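You operate a simulated robot arm through the tools that you are given. There is no shell and no other tool.

The job below is to be done with a simulated robot arm. You get a single attempt, and the scene is never put back.

Task
Switch the drive stand off and reset its grey slide to HALF.
Fine: switch off before you loosen the silver square bolt with the blue T-key; move the slide, then tighten the bolt with the key; put the key back.

It is judged by the outcome, as a careful person would: the job done as asked, and still so three seconds after it is handed in. It fails if anything else is knocked over, pushed out of place, dropped, spilled or broken.

Robot
A 7-joint arm with a two-finger parallel gripper, fixed in place. Base frame: the origin is at the foot of the arm, x ahead of it, y to its left, z up. Readings come in mm, rad, newtons and seconds.
Its first joint turns from -2.304 to 2.304 rad. Payload 3.91 kg.
The tool frame sits at the grasp point between the pads (the TCP): z along the fingers, y along the line on which they close. The tips reach 30 mm beyond it. Largest opening 110 mm; finger width 20, thickness 10; the body of the gripper, 48 by 112 mm, starts 55 mm behind the TCP.
Orientation is that of the tool frame in the base frame, as [roll, pitch, yaw] about the fixed x, y, z axes, in that order (R = Rz(yaw) Ry(pitch) Rx(roll)). With the fingers straight down and closing along the base's y, the tool's x points along the base's -x, its y along +y and its z along -z.

Tools
- The arm moves only by the tool move_arm. Its argument "series" is a list that holds one entry, the list of rows, each a list of 7 numbers: the shift along the tool's x, y, z in units of 20 mm (1.0 is 20 mm), then the turn, a rotation vector about the tool's x, y, z in units of 6 degrees (1.0 is 6 degrees), then the closure, from 0 (fully open) to 1 (shut). In form: [[[tx, ty, tz, ax, ay, az, fingers], ...]]. A call has 1 to 20 rows; each row shifts and turns the commanded pose from where the row before left it, along the tool's axes as they then stand. A call with a number of a shift or a turn outside -1 to 1 is refused whole. Rows are played at 5 a second. More than 50 mm and 0.15 rad between two rows, or a gripper value outside its range, and nothing of the call is played. Where a pose cannot be reached the arm comes as near as it can. A force on the tool above 40 N (or 10 N above the force at the start of the call, whichever is more), or a blocked arm, ends the call early, and 0.2 s more pass. The fingers move at their own pace (about 108 mm/s each) and stop on an object; they squeeze with about 23 N. The grip force told is the motor's: it shows also when the fingers shut on nothing. Time passes only in rows, and 0.2 s behind the last, so rows that do not move let the fingers close. It gives the time, the measured TCP pose, the force on the tool (base axes), the opening and the grip force at its end, in the units of the frame above (readings bear some noise), with the torque about the TCP (base axes, N m) and any sound that the robot's microphone picked up, and new pictures: "show" is both (left out), scene, wrist or none.
- Cameras (640 x 400 px; columns grow to the right, rows downward): "scene" is fixed at [399.1, -649, 1531.2]; the picture's right is [0.65, -0.76, 0.00], its down [-0.57, -0.49, -0.66] and it looks along [0.50, 0.43, -0.75] (base axes); focal length 331 px, centre (320, 200). "wrist" rides on the gripper at [72, 17, -103] in the tool frame; the picture's right is [-0.23, 0.97, 0.00], its down [-0.76, -0.18, -0.62] and it looks along [-0.61, -0.14, 0.78] (tool axes); focal length 222 px, centre (320, 200). There is no depth. A picture from a camera that has moved, and an enlarged one, comes with that camera's place and axes in the base frame and with its lens.
- zoom(camera, box): a new picture of the part [left, top, right, bottom] of that camera's present view, enlarged. The clock stands still meanwhile.
- close_job(): hands the job in; it is judged then, once.

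Nothing tells you positions but the pictures and the camera data. Unless the task says otherwise, let go and move clear before handing in.

The tools are called after ">>>" as a command line: name --argument value ..., lists and objects as JSON in quotes. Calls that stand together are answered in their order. move_arm: Moves the arm, as the interface text tells. Its arguments: {"type":"object","properties":{"series":{"type":"array","items":{"type":"array","items":{"type":"array","items":{"type":"number"}}}},"show":{"type":"string","enum":["both","scene","wrist","none"]}},"required":["series"]} The other tools are called the same way: zoom (camera, box) takes an enlarged picture of a part of a camera's view; close_job () hands the job in.

At the start:

```text
t: 0.0
tool_pos: [617.2, -109.6, 1132.8]
orientation: [-3.141, 0.0, -3.141]
ft_force: [0.1, -0.2, 0.8]
torque: [-0.01, 0.0, -0.03]
gripper_width: 110.2
finger_force: 0.1
```

scene: 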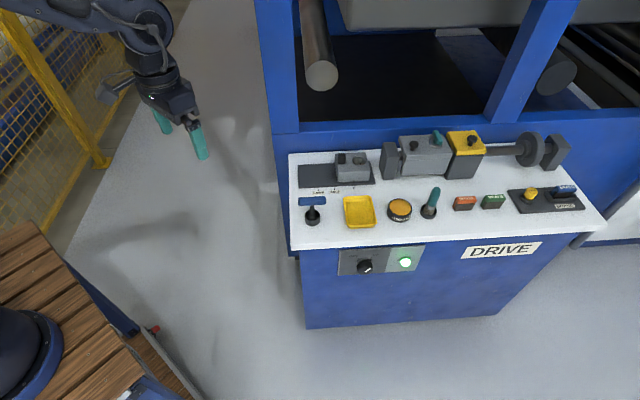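
wrist: 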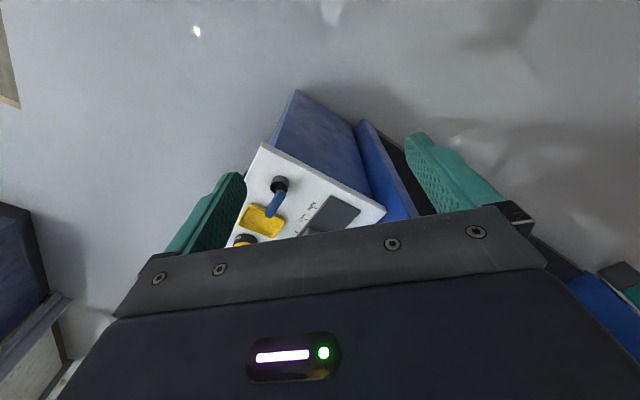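

I see a blue drive stand with a white top carrying a grey slide, a blue T-key in a holder, a yellow tray, buttons, and a panel with a rotary switch and a green lamp. I'll zoom in to read the details before I move.

>>> zoom --camera "scene" --box '[280, 140, 440, 240]'

>>> zoom --camera "scene" --box '[430, 120, 610, 232]'

>>> zoom --camera "scene" --box '[320, 220, 480, 320]'

>>> zoom --camera "scene" --box '[290, 145, 380, 201]'

```text
4.00 times, centred on (360, 190) of scene
camera zoom: at [399.1, -649.0, 1531.2], right [0.65, -0.76, 0.0], down [-0.57, -0.49, -0.66], along [0.5, 0.43, -0.75], focal length 1325 px, centre (160, 240)
```

zoom: 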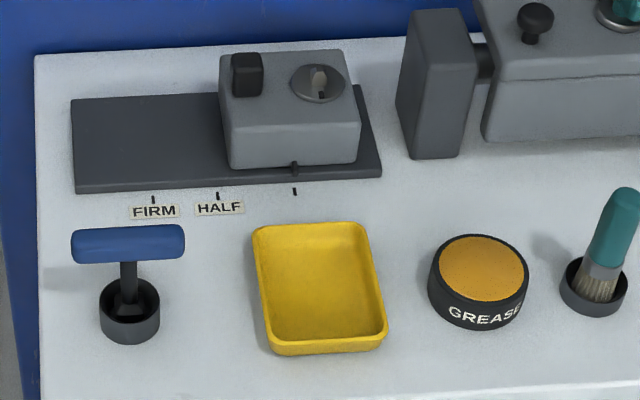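

```text
3.56 times, centred on (520, 176) of scene
camera zoom: at [399.1, -649.0, 1531.2], right [0.65, -0.76, 0.0], down [-0.57, -0.49, -0.66], along [0.5, 0.43, -0.75], focal length 1178 px, centre (-391, 285)
```

zoom: 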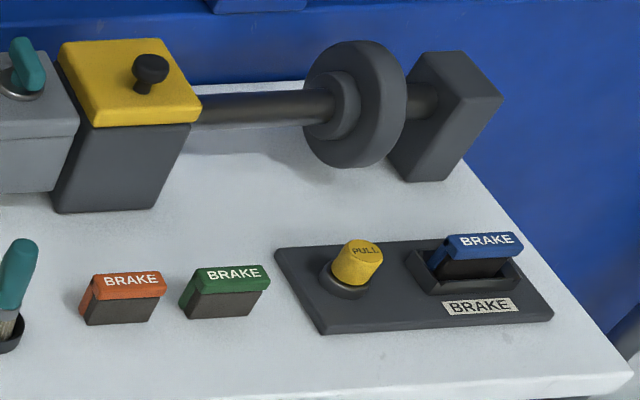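

```text
4.00 times, centred on (400, 270) of scene
camera zoom: at [399.1, -649.0, 1531.2], right [0.65, -0.76, 0.0], down [-0.57, -0.49, -0.66], along [0.5, 0.43, -0.75], focal length 1325 px, centre (0, -80)
```

zoom: 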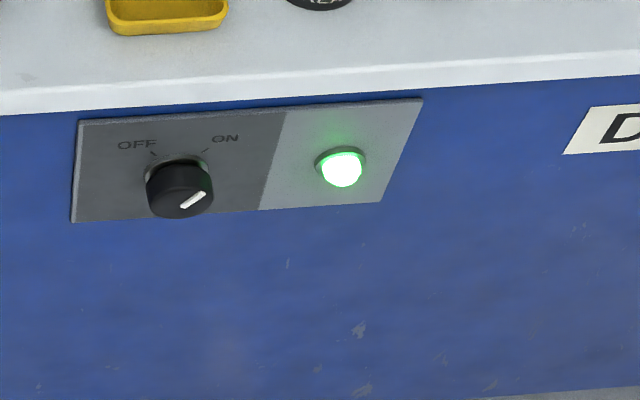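

```text
7.11 times, centred on (335, 173) of scene
camera zoom: at [399.1, -649.0, 1531.2], right [0.65, -0.76, 0.0], down [-0.57, -0.49, -0.66], along [0.5, 0.43, -0.75], focal length 2355 px, centre (213, 392)
```

zoom: 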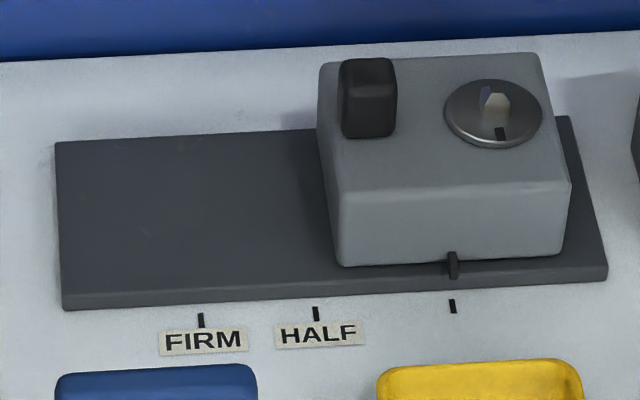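

The stand is turned about 45° to the base. I estimate its top at z≈790, the key cup near (823,-254) and the switch knob near (846,-439,700). I'll move the arm to the front of the stand and turn the wrist camera toward it for a closer look.

>>> move_arm --series '[[[-0.2, -0.97, 0.165, 0, 0, 0, 0], [-0.2, -0.97, 0.165, 0, 0, 0, 0], [-0.2, -0.97, 0.165, 0, 0, 0, 0], [-0.2, -0.97, 0.165, 0, 0, 0, 0], [-0.2, -0.97, 0.165, 0, 0, 0, 0], [-0.2, -0.97, 0.165, 0, 0, 0, 0], [-0.2, -0.97, 0.165, 0, 0, 0, 0], [-0.2, -0.97, 0.165, 0, 0, 0, 0], [-0.2, -0.97, 0.165, 0, 0, 0, 0], [-0.2, -0.97, 0.165, 0, 0, 0, 0], [-0.2, -0.97, 0.165, 0, 0, 0, 0], [-0.2, -0.97, 0.165, 0, 0, 0, 0], [-0.2, -0.97, 0.165, 0, 0, 0, 0], [-0.2, -0.97, 0.165, 0, 0, 0, 0], [-0.2, -0.97, 0.165, 0, 0, 0, 0], [-0.2, -0.97, 0.165, 0, 0, 0, 0]]]' --show "none"

>>> move_arm --series '[[[0, 0, 0, 0, 0, -0.958, 0], [0, 0, 0, 0, 0, -0.958, 0], [0, 0, 0, 0, 0, -0.958, 0], [0, 0, 0, 0, 0, -0.958, 0], [0, 0, 0, 0, 0, -0.958, 0], [0, 0, 0, 0, 0, -0.958, 0], [0, 0, 0, 0, 0, -0.958, 0], [0, 0, 0, 0, 0, -0.958, 0], [0, 0, 0, 0, 0, 0, 0]]]'

```text
t: 3.4
tool_pos: [681.1, -419.5, 1079.6]
orientation: [3.141, -0.001, 3.141]
ft_force: [0.0, 0.2, 0.9]
torque: [-0.04, -0.01, 0.02]
gripper_width: 109.8
finger_force: 0.0
```

```text
t: 5.4
tool_pos: [680.5, -418.9, 1080.7]
orientation: [-3.141, 0.001, -2.336]
ft_force: [1.0, -0.4, -0.3]
torque: [-0.02, -0.02, 0.0]
gripper_width: 109.8
finger_force: 0.0
camera wrist: at [617.6, -460.1, 1183.7], right [-0.54, 0.84, 0.0], down [0.66, 0.42, 0.62], along [0.52, 0.34, -0.78], focal length 222 px, centre (320, 200)
```

scene: 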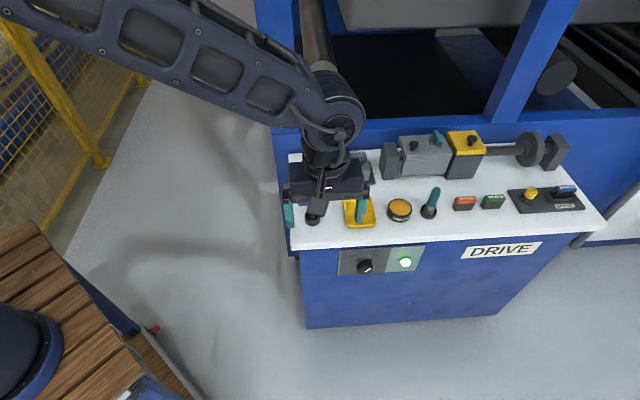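
wrist: 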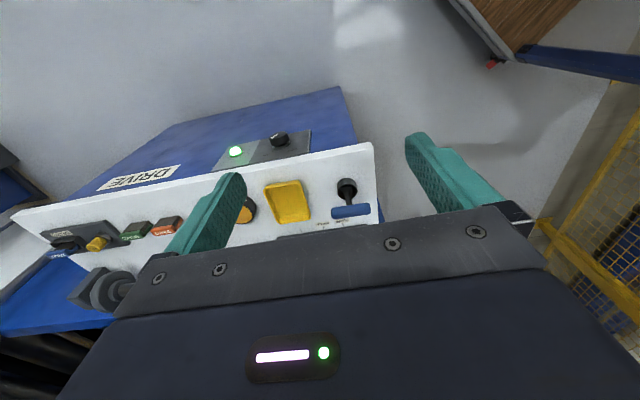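

The picture from the wrist is upside down relative to the stand: near things are at the top and the gripper hides the far part. I'll move forward along the stand's depth to see the slide and the bolt.

>>> move_arm --series '[[[-1, 0, 0, 0, 0, 0, 0], [-1, 0, 0, 0, 0, 0, 0], [-1, 0, 0, 0, 0, 0, 0], [-1, 0, 0, 0, 0, 0, 0], [-1, 0, 0, 0, 0, 0, 0], [-1, 0, 0, 0, 0, 0, 0], [-1, 0, 0, 0, 0, 0, 0], [-1, 0, 0, 0, 0, 0, 0], [0, 0, 0, 0, 0, 0, 0]]]'

```text
t: 7.4
tool_pos: [792.1, -304.6, 1080.4]
orientation: [3.14, 0.0, -2.339]
ft_force: [-0.1, 0.2, 0.6]
torque: [-0.04, 0.02, -0.04]
gripper_width: 109.8
finger_force: 0.1
camera wrist: at [728.6, -344.4, 1183.7], right [-0.54, 0.84, 0.0], down [0.66, 0.42, 0.62], along [0.52, 0.34, -0.78], focal length 222 px, centre (320, 200)
```

scene: 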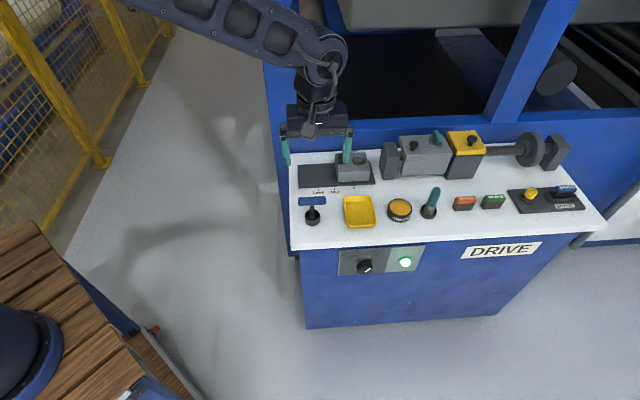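
wrist: 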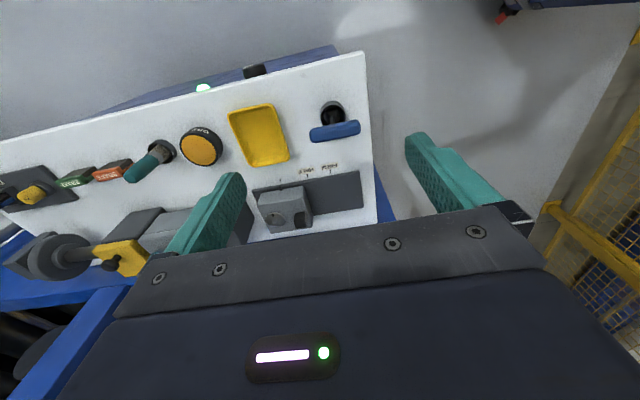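

>>> zoom --camera "wrist" --box '[220, 140, 380, 240]'

>>> zoom --camera "wrist" --box '[220, 50, 380, 150]'

```text
4.00 times, centred on (300, 190) of wrist
camera zoom: at [728.6, -344.4, 1183.7], right [-0.54, 0.84, 0.0], down [0.66, 0.42, 0.62], along [0.52, 0.34, -0.78], focal length 888 px, centre (400, 240)
```

zoom: 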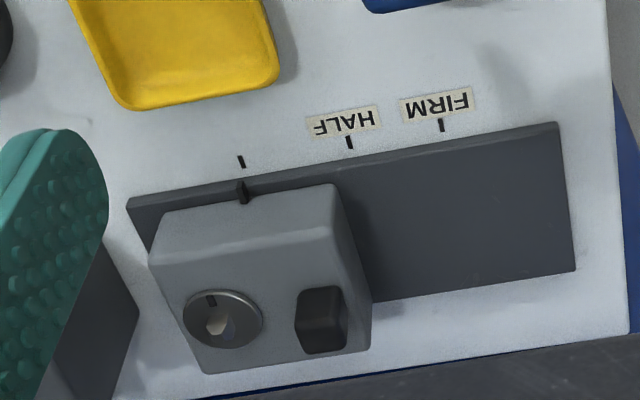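

```text
4.00 times, centred on (300, 100) of wrist
camera zoom: at [728.6, -344.4, 1183.7], right [-0.54, 0.84, 0.0], down [0.66, 0.42, 0.62], along [0.52, 0.34, -0.78], focal length 888 px, centre (400, 600)
```

zoom: 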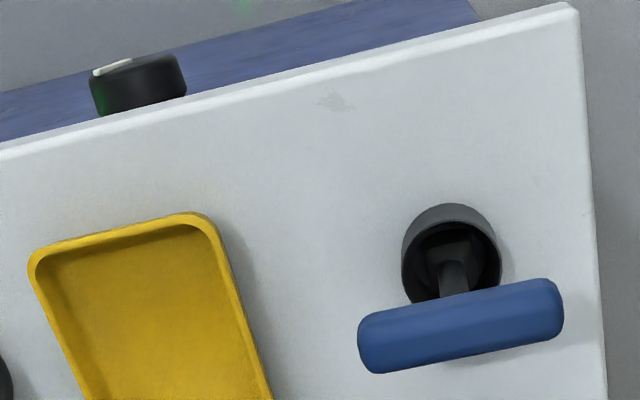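

The stand top works out at about z=762. The knob's face is near (866,-421,637), facing the front of the stand. I'll back off in front of the stand and pitch the gripper horizontal to face the switch panel.

>>> move_arm --series '[[[0.96, 0, 0, 0, 0, 0, 0], [0.96, 0, 0, 0, 0, 0, 0], [0.96, 0, 0, 0, 0, 0, 0], [0.96, 0, 0, 0, 0, 0, 0], [0.96, 0, 0, 0, 0, 0, 0], [0.96, 0, 0, 0, 0, 0, 0], [0.96, 0, 0, 0, 0, 0, 0], [0.96, 0, 0, 0, 0, 0, 0], [0.96, 0, 0, 0, 0, 0, 0], [0.96, 0, 0, 0, 0, 0, 0], [0.96, 0, 0, 0, 0, 0, 0], [0.96, 0, 0, 0, 0, 0, 0], [0.96, 0, 0, 0, 0, 0, 0], [0, 0, 0, 0, 0, 0, 0]]]' --show "none"

>>> move_arm --series '[[[0, 0, 0, 0, -0.9375, 0, 0], [0, 0, 0, 0, -0.9375, 0, 0], [0, 0, 0, 0, -0.9375, 0, 0], [0, 0, 0, 0, -0.9375, 0, 0], [0, 0, 0, 0, -0.9375, 0, 0], [0, 0, 0, 0, -0.9375, 0, 0], [0, 0, 0, 0, -0.9375, 0, 0], [0, 0, 0, 0, -0.9375, 0, 0], [0, 0, 0, 0, -0.9375, 0, 0], [0, 0, 0, 0, -0.9375, 0, 0], [0, 0, 0, 0, -0.9375, 0, 0], [0, 0, 0, 0, -0.9375, 0, 0], [0, 0, 0, 0, -0.9375, 0, 0], [0, 0, 0, 0, -0.9375, 0, 0], [0, 0, 0, 0, -0.9375, 0, 0], [0, 0, 0, 0, -0.9375, 0, 0], [0, 0, 0, 0, 0, 0, 0]]]'

```text
t: 10.4
tool_pos: [620.9, -486.0, 1080.4]
orientation: [3.14, -0.001, -2.339]
ft_force: [0.6, 0.7, 0.3]
torque: [0.02, 0.0, 0.02]
gripper_width: 110.0
finger_force: 0.0
```

```text
t: 14.0
tool_pos: [619.9, -484.9, 1080.0]
orientation: [0.303, 1.57, 1.106]
ft_force: [0.0, 0.2, -0.9]
torque: [-0.04, -0.01, 0.02]
gripper_width: 110.2
finger_force: 0.2
camera wrist: at [534.1, -546.6, 1007.7], right [-0.7, 0.68, 0.23], down [-0.31, -0.57, 0.76], along [0.65, 0.46, 0.61], focal length 222 px, centre (320, 200)
```

scene: 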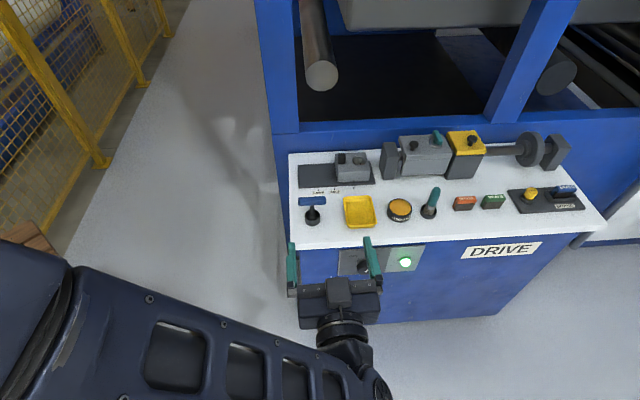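
wrist: 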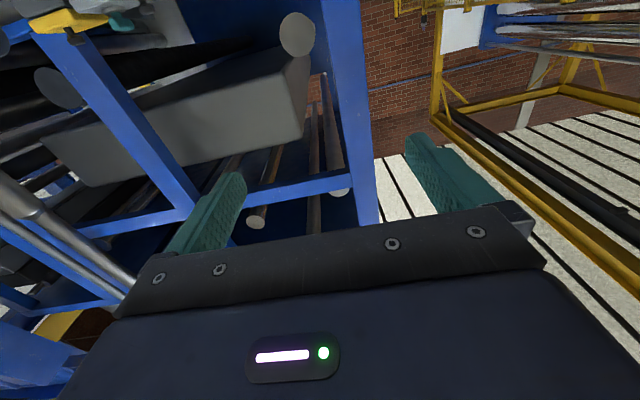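

The gripper is horizontal and pointing at the stand's front. Next I'll lower it to the panel's height and shift sideways to line up with the knob.

>>> move_arm --series '[[[1, -0.3, 0, 0, 0, 0, 0], [1, -0.3, 0, 0, 0, 0, 0], [1, -0.3, 0, 0, 0, 0, 0], [1, -0.3, 0, 0, 0, 0, 0], [1, -0.3, 0, 0, 0, 0, 0], [1, -0.3, 0, 0, 0, 0, 0], [1, -0.3, 0, 0, 0, 0, 0], [1, -0.3, 0, 0, 0, 0, 0], [1, -0.3, 0, 0, 0, 0, 0], [1, -0.3, 0, 0, 0, 0, 0], [1, -0.3, 0, 0, 0, 0, 0], [1, -0.3, 0, 0, 0, 0, 0], [1, -0.3, 0, 0, 0, 0, 0], [1, -0.3, 0, 0, 0, 0, 0], [1, -0.3, 0, 0, 0, 0, 0], [1, -0.3, 0, 0, 0, 0, 0], [1, -0.3, 0, 0, 0, 0, 0], [1, -0.3, 0, 0, 0, 0, 0], [1, -0.3, 0, 0, 0, 0, 0], [0, 0, 0, 0, 0, 0, 0]]]'

```text
t: 18.2
tool_pos: [702.0, -564.6, 701.2]
orientation: [2.966, 1.569, -2.516]
ft_force: [0.2, 0.4, -1.1]
torque: [-0.03, -0.01, 0.01]
gripper_width: 109.8
finger_force: 0.0
camera wrist: at [615.7, -626.5, 628.0], right [-0.7, 0.68, 0.23], down [-0.3, -0.57, 0.76], along [0.65, 0.46, 0.61], focal length 222 px, centre (320, 200)
```

scene: 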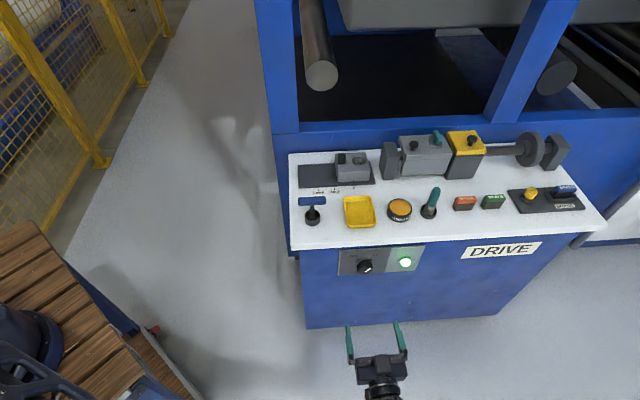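
wrist: 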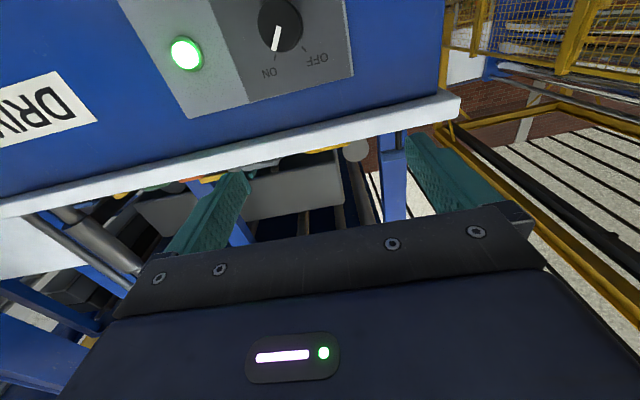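

The panel is visible, with the pointer on ON and the knob centre near (876,-421,619). I'll lower, align and move in closer for an accurate look.

>>> move_arm --series '[[[1, -0.3, 0.5, 0, 0, 0, 0], [1, -0.3, 0.5, 0, 0, 0, 0], [1, -0.3, 0.5, 0, 0, 0, 0], [1, -0.3, 0.5, 0, 0, 0, 0], [0, 0, 1, 0, 0, 0, 0], [0, 0, 1, 0, 0, 0, 0], [0, 0, 0, 0, 0, 0, 0]]]'

```text
t: 19.8
tool_pos: [774.2, -522.3, 619.9]
orientation: [2.725, 1.569, -2.755]
ft_force: [0.2, -0.1, 0.1]
torque: [-0.02, -0.03, 0.03]
gripper_width: 110.1
finger_force: 0.0
camera wrist: at [688.3, -585.1, 548.1], right [-0.7, 0.68, 0.23], down [-0.3, -0.57, 0.76], along [0.65, 0.46, 0.61], focal length 222 px, centre (320, 200)
```

scene: 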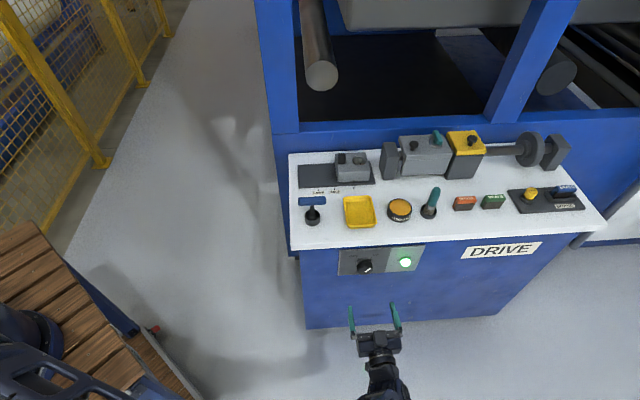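
wrist: 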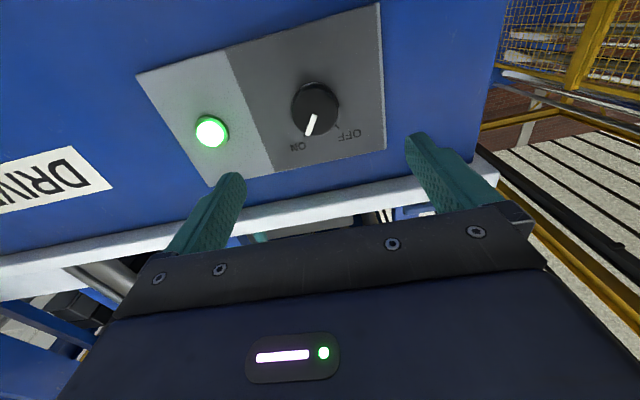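

>>> zoom --camera "wrist" --box '[240, 50, 400, 150]'

```text
4.00 times, centred on (320, 100) of wrist
camera zoom: at [688.3, -585.1, 548.1], right [-0.7, 0.68, 0.23], down [-0.3, -0.57, 0.76], along [0.65, 0.46, 0.61], focal length 888 px, centre (320, 600)
```

zoom: 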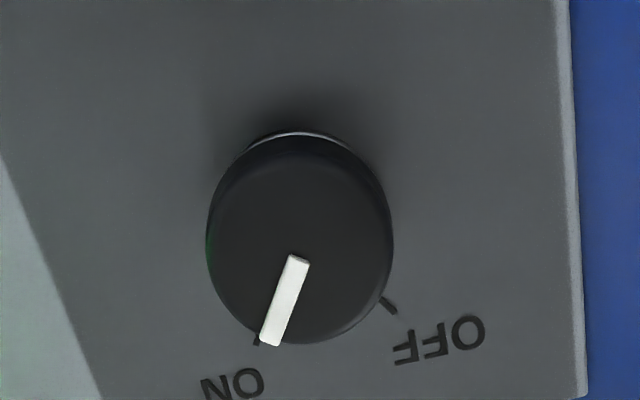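

The knob's face centre is near (869,-427,620), directly ahead of the gripper and about 49 mm wide. I'll go forward so the fingertips straddle it, then close on it.

>>> move_arm --series '[[[0, -0.095, 0.9, 0, 0, 0, 0], [0, 0, 0.9, 0, 0, 0, 0], [0, 0, 0.9, 0, 0, 0, 0], [0, 0, 0.9, 0, 0, 0, 0], [0, 0, 0.9, 0, 0, 0, 0], [0, 0, 0.8, 0, 0, 0, 0], [0, 0, 0.4, 0, 0, 0, 0], [0, 0, 0.4, 0, 0, 0, 0], [0, 0, 0, 0, 0, 0, 0]]]'

```text
t: 21.8
tool_pos: [859.6, -436.8, 620.4]
orientation: [2.924, 1.57, -2.557]
ft_force: [0.4, -0.4, -0.5]
torque: [0.0, 0.02, 0.0]
gripper_width: 110.0
finger_force: 0.1
camera wrist: at [773.9, -499.7, 548.2], right [-0.7, 0.68, 0.23], down [-0.3, -0.57, 0.76], along [0.65, 0.46, 0.61], focal length 222 px, centre (320, 200)
```

scene: 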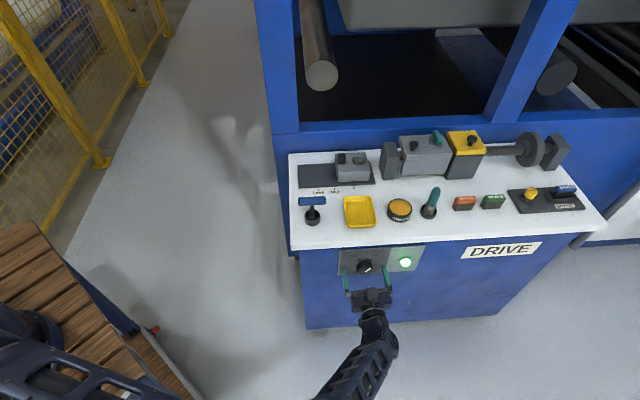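
wrist: 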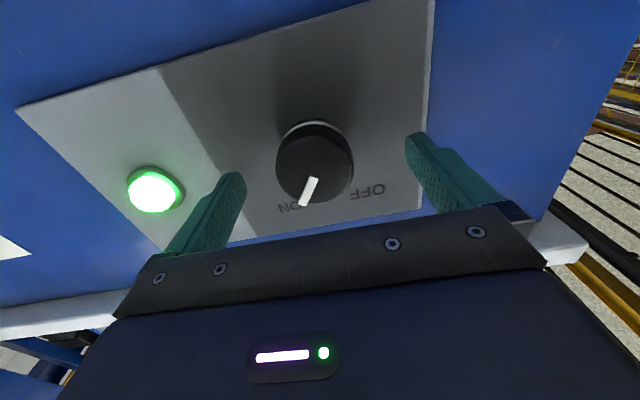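

>>> move_arm --series '[[[0, 0, 0.3, 0, 0, 0, 0], [0, 0, 0.25, 0, 0, 0, 0], [0, 0, 0, 0, 0, 0, 0.3], [0, 0, 0, 0, 0, 0, 0.6], [0, 0, 0, 0, 0, 0, 0.8], [0, 0, 0, 0, 0, 0, 0.8], [0, 0, 0, 0, 0, 0, 0.8]]]'

```text
t: 23.0
tool_pos: [868.5, -433.2, 621.3]
orientation: [-2.714, 1.566, -1.918]
ft_force: [6.0, -0.1, -6.5]
torque: [-0.74, 0.53, -1.77]
gripper_width: 51.1
finger_force: 45.2
stopped in row 5: the force on the tool passed its limit at 46 N (the readings are from after the stop); the commanded pose is now the measured one
camera wrist: at [782.9, -494.3, 549.2], right [-0.7, 0.68, 0.23], down [-0.31, -0.57, 0.76], along [0.65, 0.46, 0.6], focal length 222 px, centre (320, 200)
```

scene: 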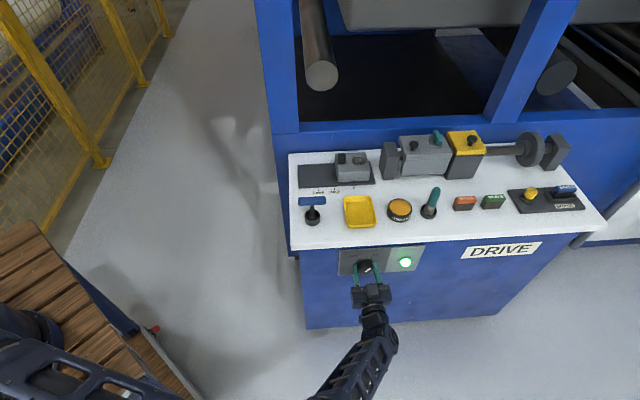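
wrist: 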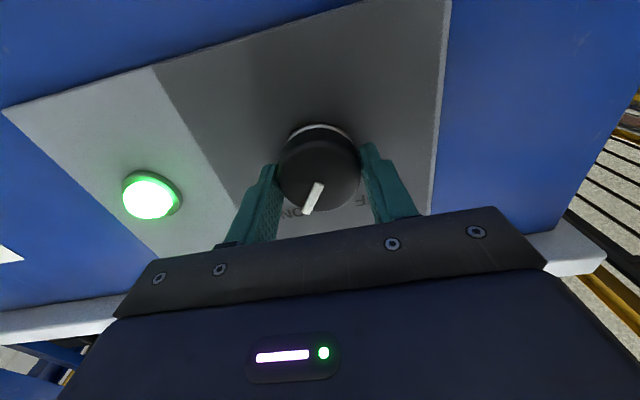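

The fingers hold the knob, which is about 51 mm across. I'll turn it counterclockwise, as seen from the front, toward OFF.

>>> move_arm --series '[[[0, 0, 0, 0, 0, 0, 0.8], [0, 0, 0, 0, 0, -0.8, 0.8], [0, 0, 0, 0, 0, -0.8, 0.8], [0, 0, 0, 0, 0, -0.8, 0.8], [0, 0, 0, 0, 0, -0.8, 0.8], [0, 0, 0, 0, 0, -0.8, 0.8], [0, 0, 0, 0, 0, -0.8, 0.8], [0, 0, 0, 0, 0, -0.8, 0.8], [0, 0, 0, 0, 0, -0.8, 0.8]]]'

```text
t: 25.0
tool_pos: [868.3, -432.4, 621.3]
orientation: [-1.575, 0.899, -0.777]
ft_force: [-10.9, 2.3, -9.4]
torque: [0.33, -0.3, -0.92]
gripper_width: 51.2
finger_force: 45.3
camera wrist: at [817.0, -527.9, 554.5], right [-0.65, 0.63, -0.43], down [-0.67, -0.21, 0.71], along [0.36, 0.75, 0.56], focal length 222 px, centre (320, 200)
```

scene: 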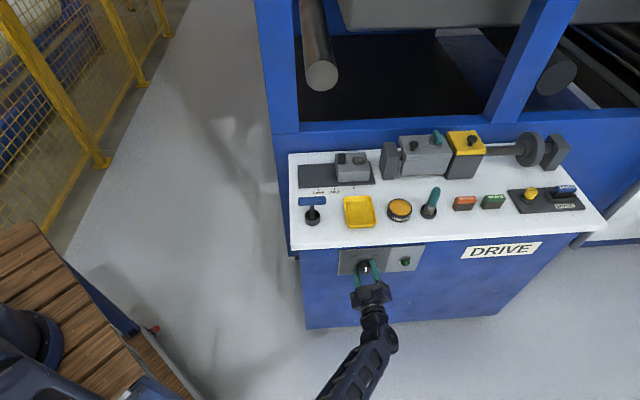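
wrist: 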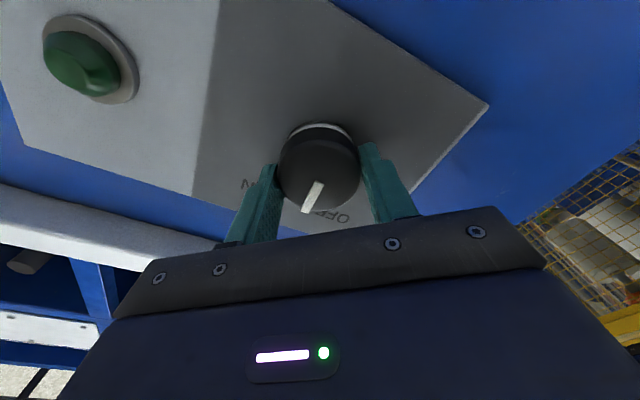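

>>> zoom --camera "wrist" --box '[230, 110, 390, 230]'

>>> zoom --camera "scene" --box '[320, 230, 440, 305]'

```text
3.33 times, centred on (310, 170) of wrist
camera zoom: at [817.0, -527.9, 554.5], right [-0.65, 0.63, -0.43], down [-0.67, -0.21, 0.71], along [0.36, 0.75, 0.56], focal length 740 px, centre (353, 300)
```

zoom: 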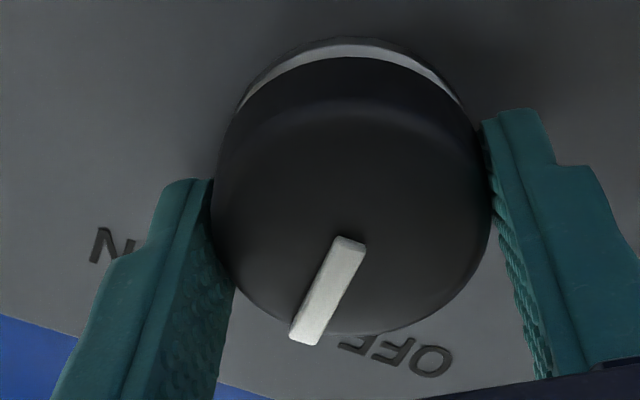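

```text
5.33 times, centred on (380, 268) of scene
camera zoom: at [399.1, -649.0, 1531.2], right [0.65, -0.76, 0.0], down [-0.57, -0.49, -0.66], along [0.5, 0.43, -0.75], focal length 1766 px, centre (0, -160)
```

zoom: 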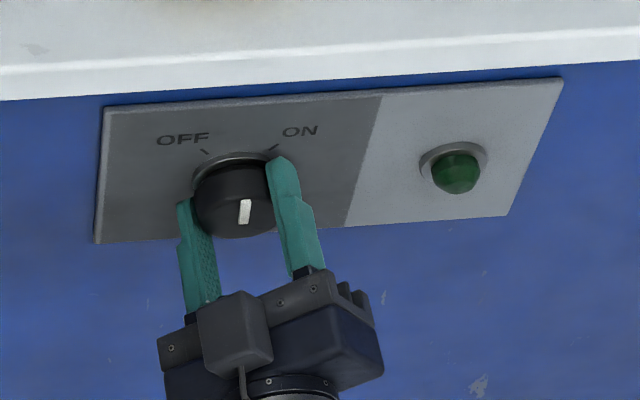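

The lamp is out but the pointer stands upright, midway between ON and OFF. I'll carry on to the OFF mark.

>>> move_arm --series '[[[0, 0, 0, 0, 0, -0.8, 0.8], [0, 0, 0, 0, 0, -0.8, 0.8], [0, 0, 0, 0, 0, -0.8, 0.8], [0, 0, 0, 0, 0, -0.8, 0.8], [0, 0, 0, 0, 0, -0.8, 0.8], [0, 0, 0, 0, 0, -0.8, 0.8], [0, 0, 0, 0, 0, 0, 0.8]]]'

>>> zoom --camera "scene" --box '[320, 230, 440, 305]'

>>> zoom --camera "wrist" --box '[230, 110, 390, 230]'

```text
t: 26.1
tool_pos: [868.6, -431.2, 620.7]
orientation: [-1.59, 0.516, -0.78]
ft_force: [10.8, 1.1, -9.1]
torque: [0.28, -0.29, -1.81]
gripper_width: 51.0
finger_force: 45.1
out of reach, approached as far as the arm can: row 5
stopped in row 5: the force on the tool passed its limit at 58 N (the readings are from after the stop); the commanded pose is now the measured one
camera wrist: at [833.2, -543.6, 572.4], right [-0.5, 0.46, -0.73], down [-0.84, -0.04, 0.54], along [0.22, 0.88, 0.41], focal length 222 px, centre (320, 200)
```

scene: 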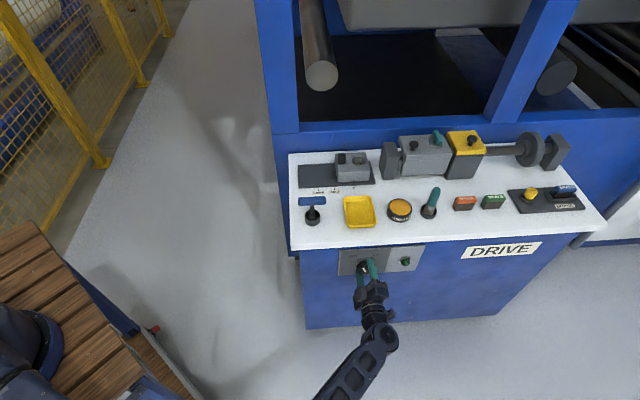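
wrist: 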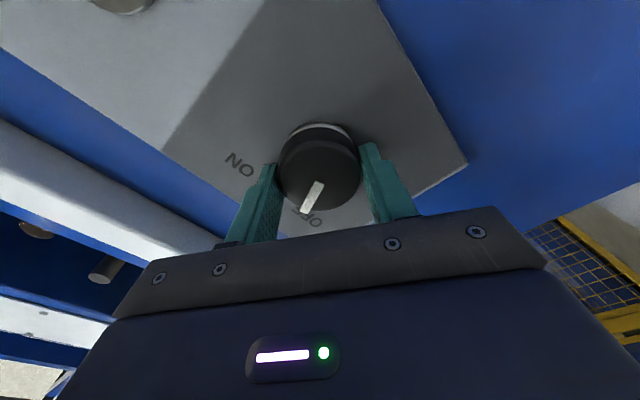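

```text
5.33 times, centred on (380, 268) of scene
camera zoom: at [399.1, -649.0, 1531.2], right [0.65, -0.76, 0.0], down [-0.57, -0.49, -0.66], along [0.5, 0.43, -0.75], focal length 1766 px, centre (0, -160)
```

zoom: 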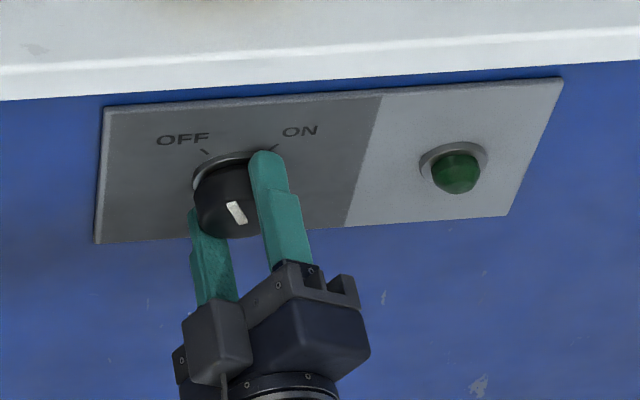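

```text
3.33 times, centred on (310, 170) of wrist
camera zoom: at [833.2, -543.6, 572.4], right [-0.5, 0.46, -0.73], down [-0.84, -0.04, 0.54], along [0.22, 0.88, 0.41], focal length 740 px, centre (353, 300)
```

zoom: 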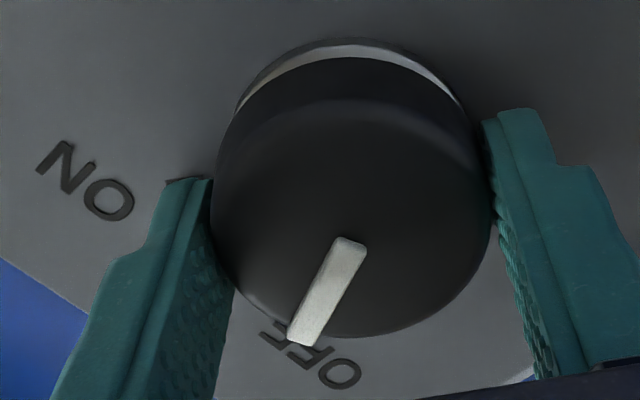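

The wrist reached its limit about 20° short of OFF. I'll let go, turn the gripper back, re-grip and finish the turn.

>>> move_arm --series '[[[0, 0, 0, 0, 0, 0, 0.5], [0, 0, 0, 0, 0, 0, 0.2], [0, 0, 0, 0, 0, 0, 0.2], [0, 0, 0, 0, 0, 0.9, 0.2], [0, 0, 0, 0, 0, 0.9, 0.2], [0, 0, 0, 0, 0, 0.9, 0.2], [0, 0, 0, 0, 0, 0.9, 0.2], [0, 0, 0, 0, 0, 0.9, 0.2], [0, 0, 0, 0, 0, 0.9, 0.2], [0, 0, 0, 0, 0, 0.9, 0.2], [0, 0, 0, 0, 0, 0.9, 0.2], [0, 0, 0, 0, 0, 0.9, 0.2], [0, 0, 0, 0, 0, 0.9, 0.2], [0, 0, 0, 0, 0, 0, 0.2]]]'

>>> zoom --camera "wrist" --box '[230, 110, 390, 230]'

```text
t: 29.1
tool_pos: [868.5, -430.8, 622.6]
orientation: [-1.709, 1.459, -0.906]
ft_force: [-0.6, 0.4, 0.3]
torque: [-0.02, -0.04, -0.03]
gripper_width: 88.2
finger_force: 0.2
camera wrist: at [787.3, -499.3, 550.0], right [-0.71, 0.69, 0.12], down [-0.36, -0.5, 0.79], along [0.6, 0.52, 0.61], focal length 222 px, centre (320, 200)
```

scene: 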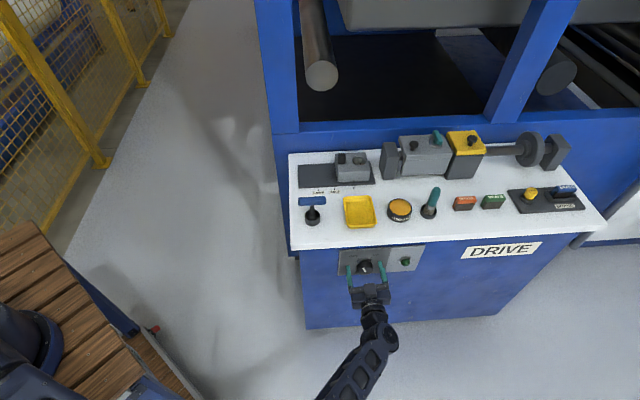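
wrist: 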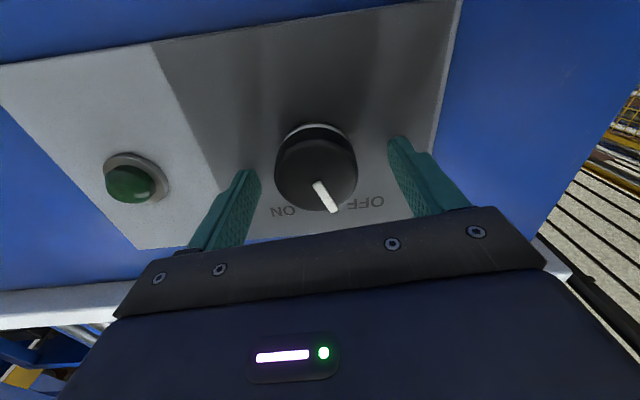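

```text
3.33 times, centred on (310, 170) of wrist
camera zoom: at [787.3, -499.3, 550.0], right [-0.71, 0.69, 0.12], down [-0.36, -0.5, 0.79], along [0.6, 0.52, 0.61], focal length 740 px, centre (353, 300)
```

zoom: 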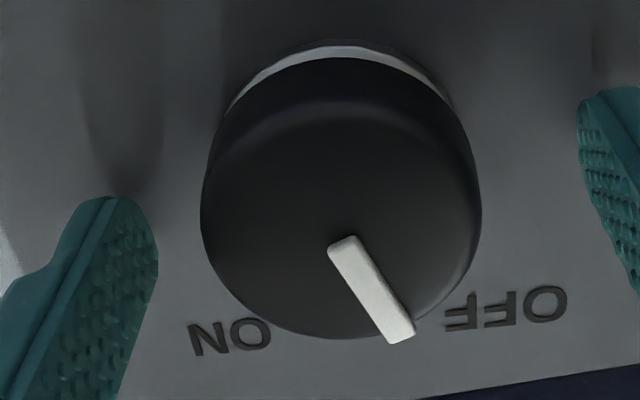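

>>> move_arm --series '[[[0, 0, 0, 0, 0, 0, 0.4], [0, 0, 0, 0, 0, 0, 0.5], [0, 0, 0, 0, 0, 0, 0.6], [0, 0, 0, 0, 0, 0, 0.8], [0, 0, 0, 0, 0, 0, 0.8]]]' --show "none"

>>> move_arm --series '[[[0, 0, 0, 0, 0, 0, 0.8], [0, 0, 0, 0, 0, -0.8, 0.8], [0, 0, 0, 0, 0, -0.8, 0.8], [0, 0, 0, 0, 0, -0.8, 0.8], [0, 0, 0, 0, 0, -0.6, 0.8], [0, 0, 0, 0, 0, 0, 0.8]]]'

>>> zoom --camera "wrist" --box '[230, 110, 390, 230]'

```text
t: 30.3
tool_pos: [868.1, -432.1, 623.2]
orientation: [-1.714, 1.457, -0.916]
ft_force: [28.3, -18.2, 0.6]
torque: [-0.53, 0.39, -1.9]
gripper_width: 50.9
finger_force: 44.9
```

```text
t: 30.9
tool_pos: [867.7, -432.8, 622.3]
orientation: [-1.676, 1.403, -0.876]
ft_force: [6.5, 1.2, -3.1]
torque: [-0.01, -0.01, -1.67]
gripper_width: 50.7
finger_force: 44.6
stopped in row 2: the force on the tool passed its limit at 44 N (the readings are from after the stop); the commanded pose is now the measured one
camera wrist: at [790.5, -503.7, 550.0], right [-0.71, 0.7, 0.06], down [-0.39, -0.47, 0.79], along [0.58, 0.54, 0.61], focal length 222 px, centre (320, 200)
```

scene: 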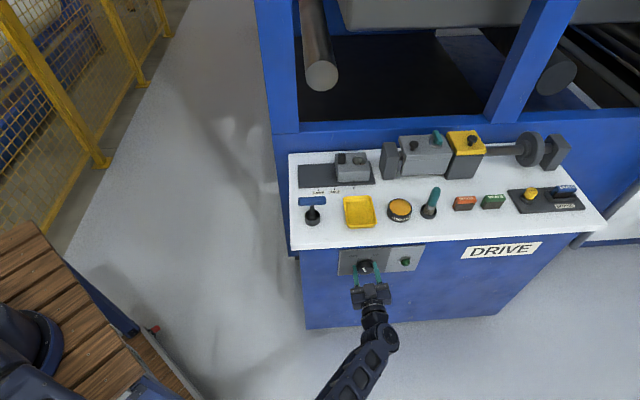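
wrist: 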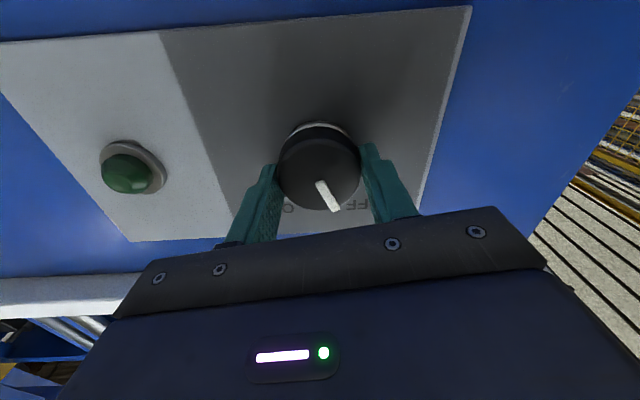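

```text
3.33 times, centred on (310, 170) of wrist
camera zoom: at [790.5, -503.7, 550.0], right [-0.71, 0.7, 0.06], down [-0.39, -0.47, 0.79], along [0.58, 0.54, 0.61], focal length 740 px, centre (353, 300)
```

zoom: 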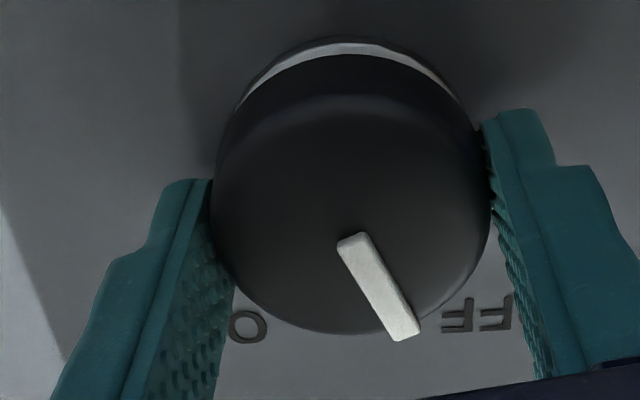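

>>> move_arm --series '[[[0, 0, 0, 0, 0, 0, 0.8], [0, 0, 0, 0, 0, -0.6, 0.8], [0, 0, 0, 0, 0, -0.6, 0.8], [0, 0, 0, 0, 0, -0.6, 0.8], [0, 0, 0, 0, 0, -0.4, 0.8], [0, 0, 0, 0, 0, 0, 0.8]]]'

>>> zoom --camera "wrist" --box '[230, 110, 390, 230]'

```text
t: 32.3
tool_pos: [868.7, -432.9, 622.2]
orientation: [-1.612, 1.172, -0.809]
ft_force: [-3.2, 0.0, -6.5]
torque: [0.38, 0.65, -0.87]
gripper_width: 50.9
finger_force: 44.6
camera wrist: at [802.6, -515.4, 551.0], right [-0.71, 0.69, -0.17], down [-0.52, -0.35, 0.78], along [0.48, 0.64, 0.6], focal length 222 px, centre (320, 200)
```

scene: 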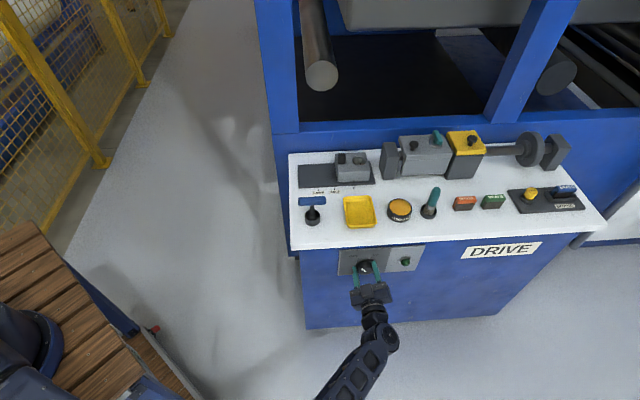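
wrist: 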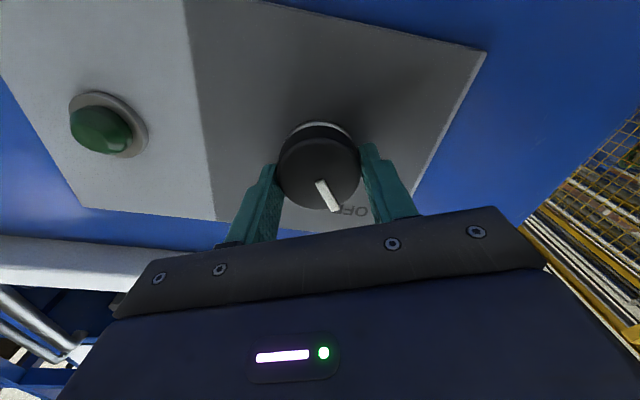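

```text
3.33 times, centred on (310, 170) of wrist
camera zoom: at [802.6, -515.4, 551.0], right [-0.71, 0.69, -0.17], down [-0.52, -0.35, 0.78], along [0.48, 0.64, 0.6], focal length 740 px, centre (353, 300)
```

zoom: 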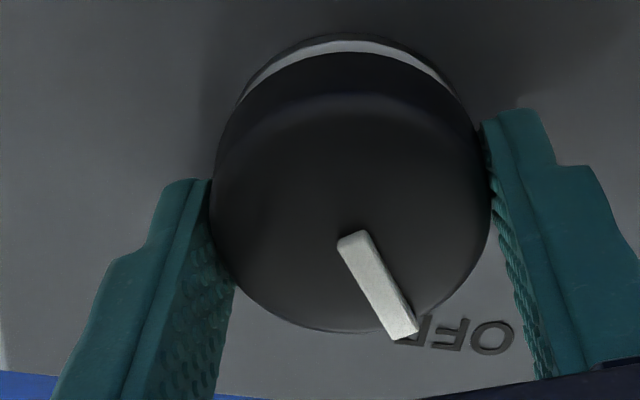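

>>> move_arm --series '[[[0, 0, 0, 0, 0, 0, 0.5], [0, 0, 0, 0, 0, 0, 0.2], [0, 0, 0, 0, 0, 0, 0], [0, 0, -1, 0, 0, 0, 0], [0, 0, -1, 0, 0, 0, 0], [0, 0, -1, 0, 0, 0, 0], [0, 0, -1, 0, 0, 0, 0], [0, 0, 0, 0, 0, 0.9, 0], [0, 0, 0, 0, 0, 0.9, 0], [0, 0, 0, 0, 0, 0.9, 0], [0, 0, 0, 0, 0, 0.9, 0], [0, 0, 0, 0, 0, 0, 0]]]'

>>> zoom --camera "wrist" --box '[230, 70, 390, 170]'

>>> zoom --camera "scene" --box '[320, 230, 440, 305]'

```text
t: 34.9
tool_pos: [812.4, -490.2, 624.2]
orientation: [-2.266, 1.544, -1.466]
ft_force: [-0.4, 0.4, -0.3]
torque: [0.01, 0.02, -0.01]
gripper_width: 110.1
finger_force: 0.1
camera wrist: at [727.2, -553.7, 553.6], right [-0.7, 0.68, 0.21], down [-0.31, -0.55, 0.78], along [0.65, 0.48, 0.6], focal length 222 px, centre (320, 200)
```

scene: 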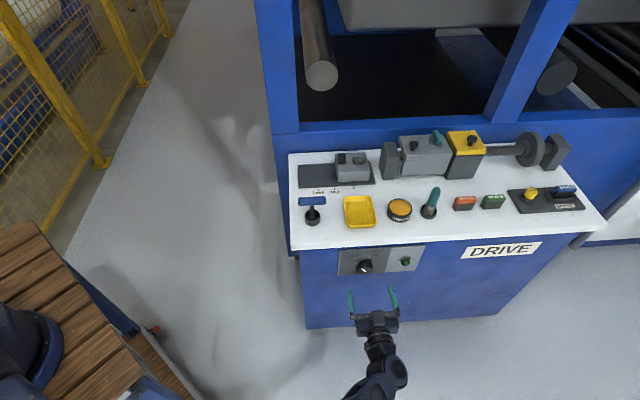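
wrist: 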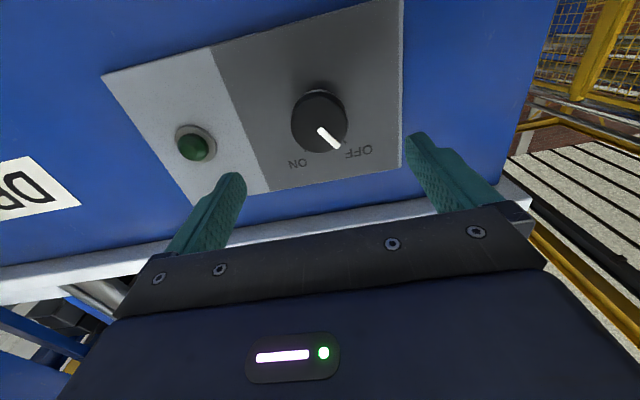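

```text
4.00 times, centred on (310, 120) of wrist
camera zoom: at [727.2, -553.7, 553.6], right [-0.7, 0.68, 0.21], down [-0.31, -0.55, 0.78], along [0.65, 0.48, 0.6], focal length 888 px, centre (360, 520)
```

zoom: 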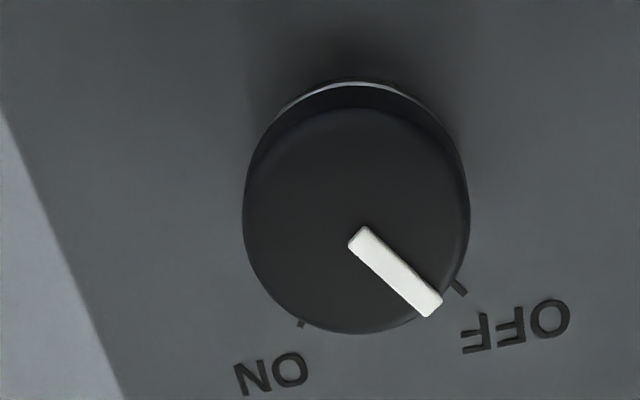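

```text
5.33 times, centred on (380, 268) of scene
camera zoom: at [399.1, -649.0, 1531.2], right [0.65, -0.76, 0.0], down [-0.57, -0.49, -0.66], along [0.5, 0.43, -0.75], focal length 1766 px, centre (0, -160)
```

zoom: 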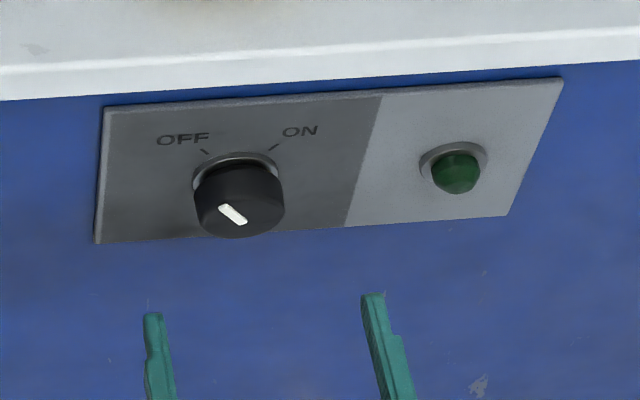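

The switch is at OFF and the lamp is dark. Now I'll back away, rise and point the gripper down again to fetch the T-key.

>>> move_arm --series '[[[0, 0, -1, 0, 0, 0, 0], [0, 0, -1, 0, 0, 0, 0], [0, 0, -1, 0, 0, 0, 0], [-1, 0, -1, 0, 0, 0, 0], [-1, 0, -1, 0, 0, 0, 0], [-1, 0, -1, 0, 0, 0, 0], [-1, 0, 0, 0, 0, 0, 0], [-1, 0, 0, 0, 0, 0, 0], [-1, 0, 0, 0, 0, 0, 0], [-1, 0, 0, 0, 0, 0, 0], [-1, 0, 0, 0, 0, 0, 0], [-1, 0, 0, 0, 0, 0, 0], [-1, 0, 0, 0, 0, 0, 0], [-1, 0, 0, 0, 0, 0, 0], [-1, 0, 0, 0, 0, 0, 0], [-1, 0, 0, 0, 0, 0, 0], [-1, 0, 0, 0, 0, 0, 0], [-1, 0, 0, 0, 0, 0, 0], [-1, 0, 0, 0, 0, 0, 0], [-1, 0, 0, 0, 0, 0, 0]]]' --show "none"

>>> move_arm --series '[[[0, 0, 0, 0, 0.9375, 0, 0], [0, 0, 0, 0, 0.9375, 0, 0], [0, 0, 0, 0, 0.9375, 0, 0], [0, 0, 0, 0, 0.9375, 0, 0], [0, 0, 0, 0, 0.9375, 0, 0], [0, 0, 0, 0, 0.9375, 0, 0], [0, 0, 0, 0, 0.9375, 0, 0], [0, 0, 0, 0, 0.9375, 0, 0], [0, 0, 0, 0, 0.9375, 0, 0], [0, 0, 0, 0, 0.9375, 0, 0], [0, 0, 0, 0, 0.9375, 0, 0], [0, 0, 0, 0, 0.9375, 0, 0], [0, 0, 0, 0, 0.9375, 0, 0], [0, 0, 0, 0, 0.9375, 0, 0], [0, 0, 0, 0, 0.9375, 0, 0], [0, 0, 0, 0, 0.9375, 0, 0], [0, 0, 0, 0, 0, 0, 0]]]'

```text
t: 39.1
tool_pos: [727.8, -565.5, 966.9]
orientation: [-2.247, 1.544, -1.451]
ft_force: [0.4, -0.5, 0.2]
torque: [-0.01, -0.02, 0.0]
gripper_width: 109.9
finger_force: 0.2
```

```text
t: 42.7
tool_pos: [728.5, -566.3, 965.3]
orientation: [-3.121, -0.016, -2.345]
ft_force: [0.0, 0.1, -0.1]
torque: [-0.02, 0.0, 0.01]
gripper_width: 110.1
finger_force: 0.0
camera wrist: at [663.0, -603.6, 1069.8], right [-0.54, 0.84, -0.02], down [0.66, 0.44, 0.61], along [0.53, 0.32, -0.79], focal length 222 px, centre (320, 200)
```

scene: 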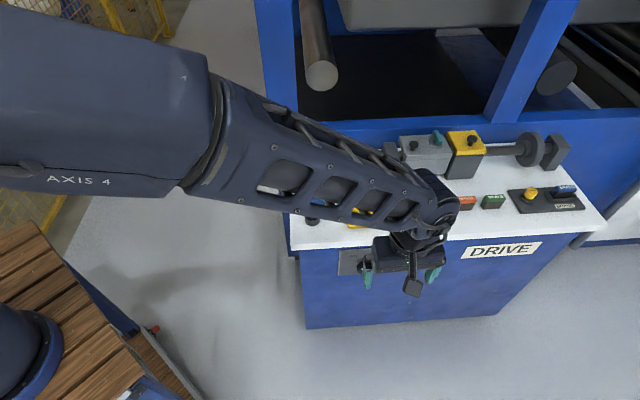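
wrist: 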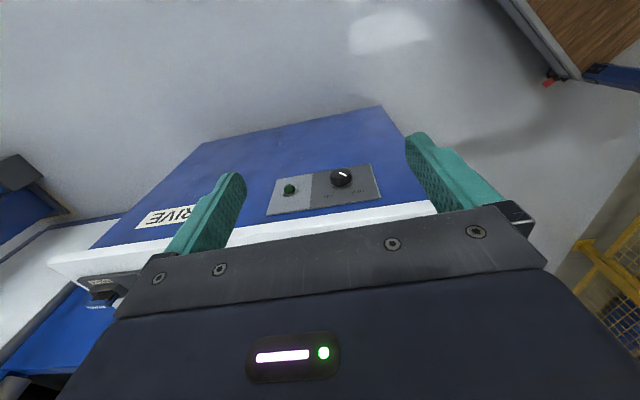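

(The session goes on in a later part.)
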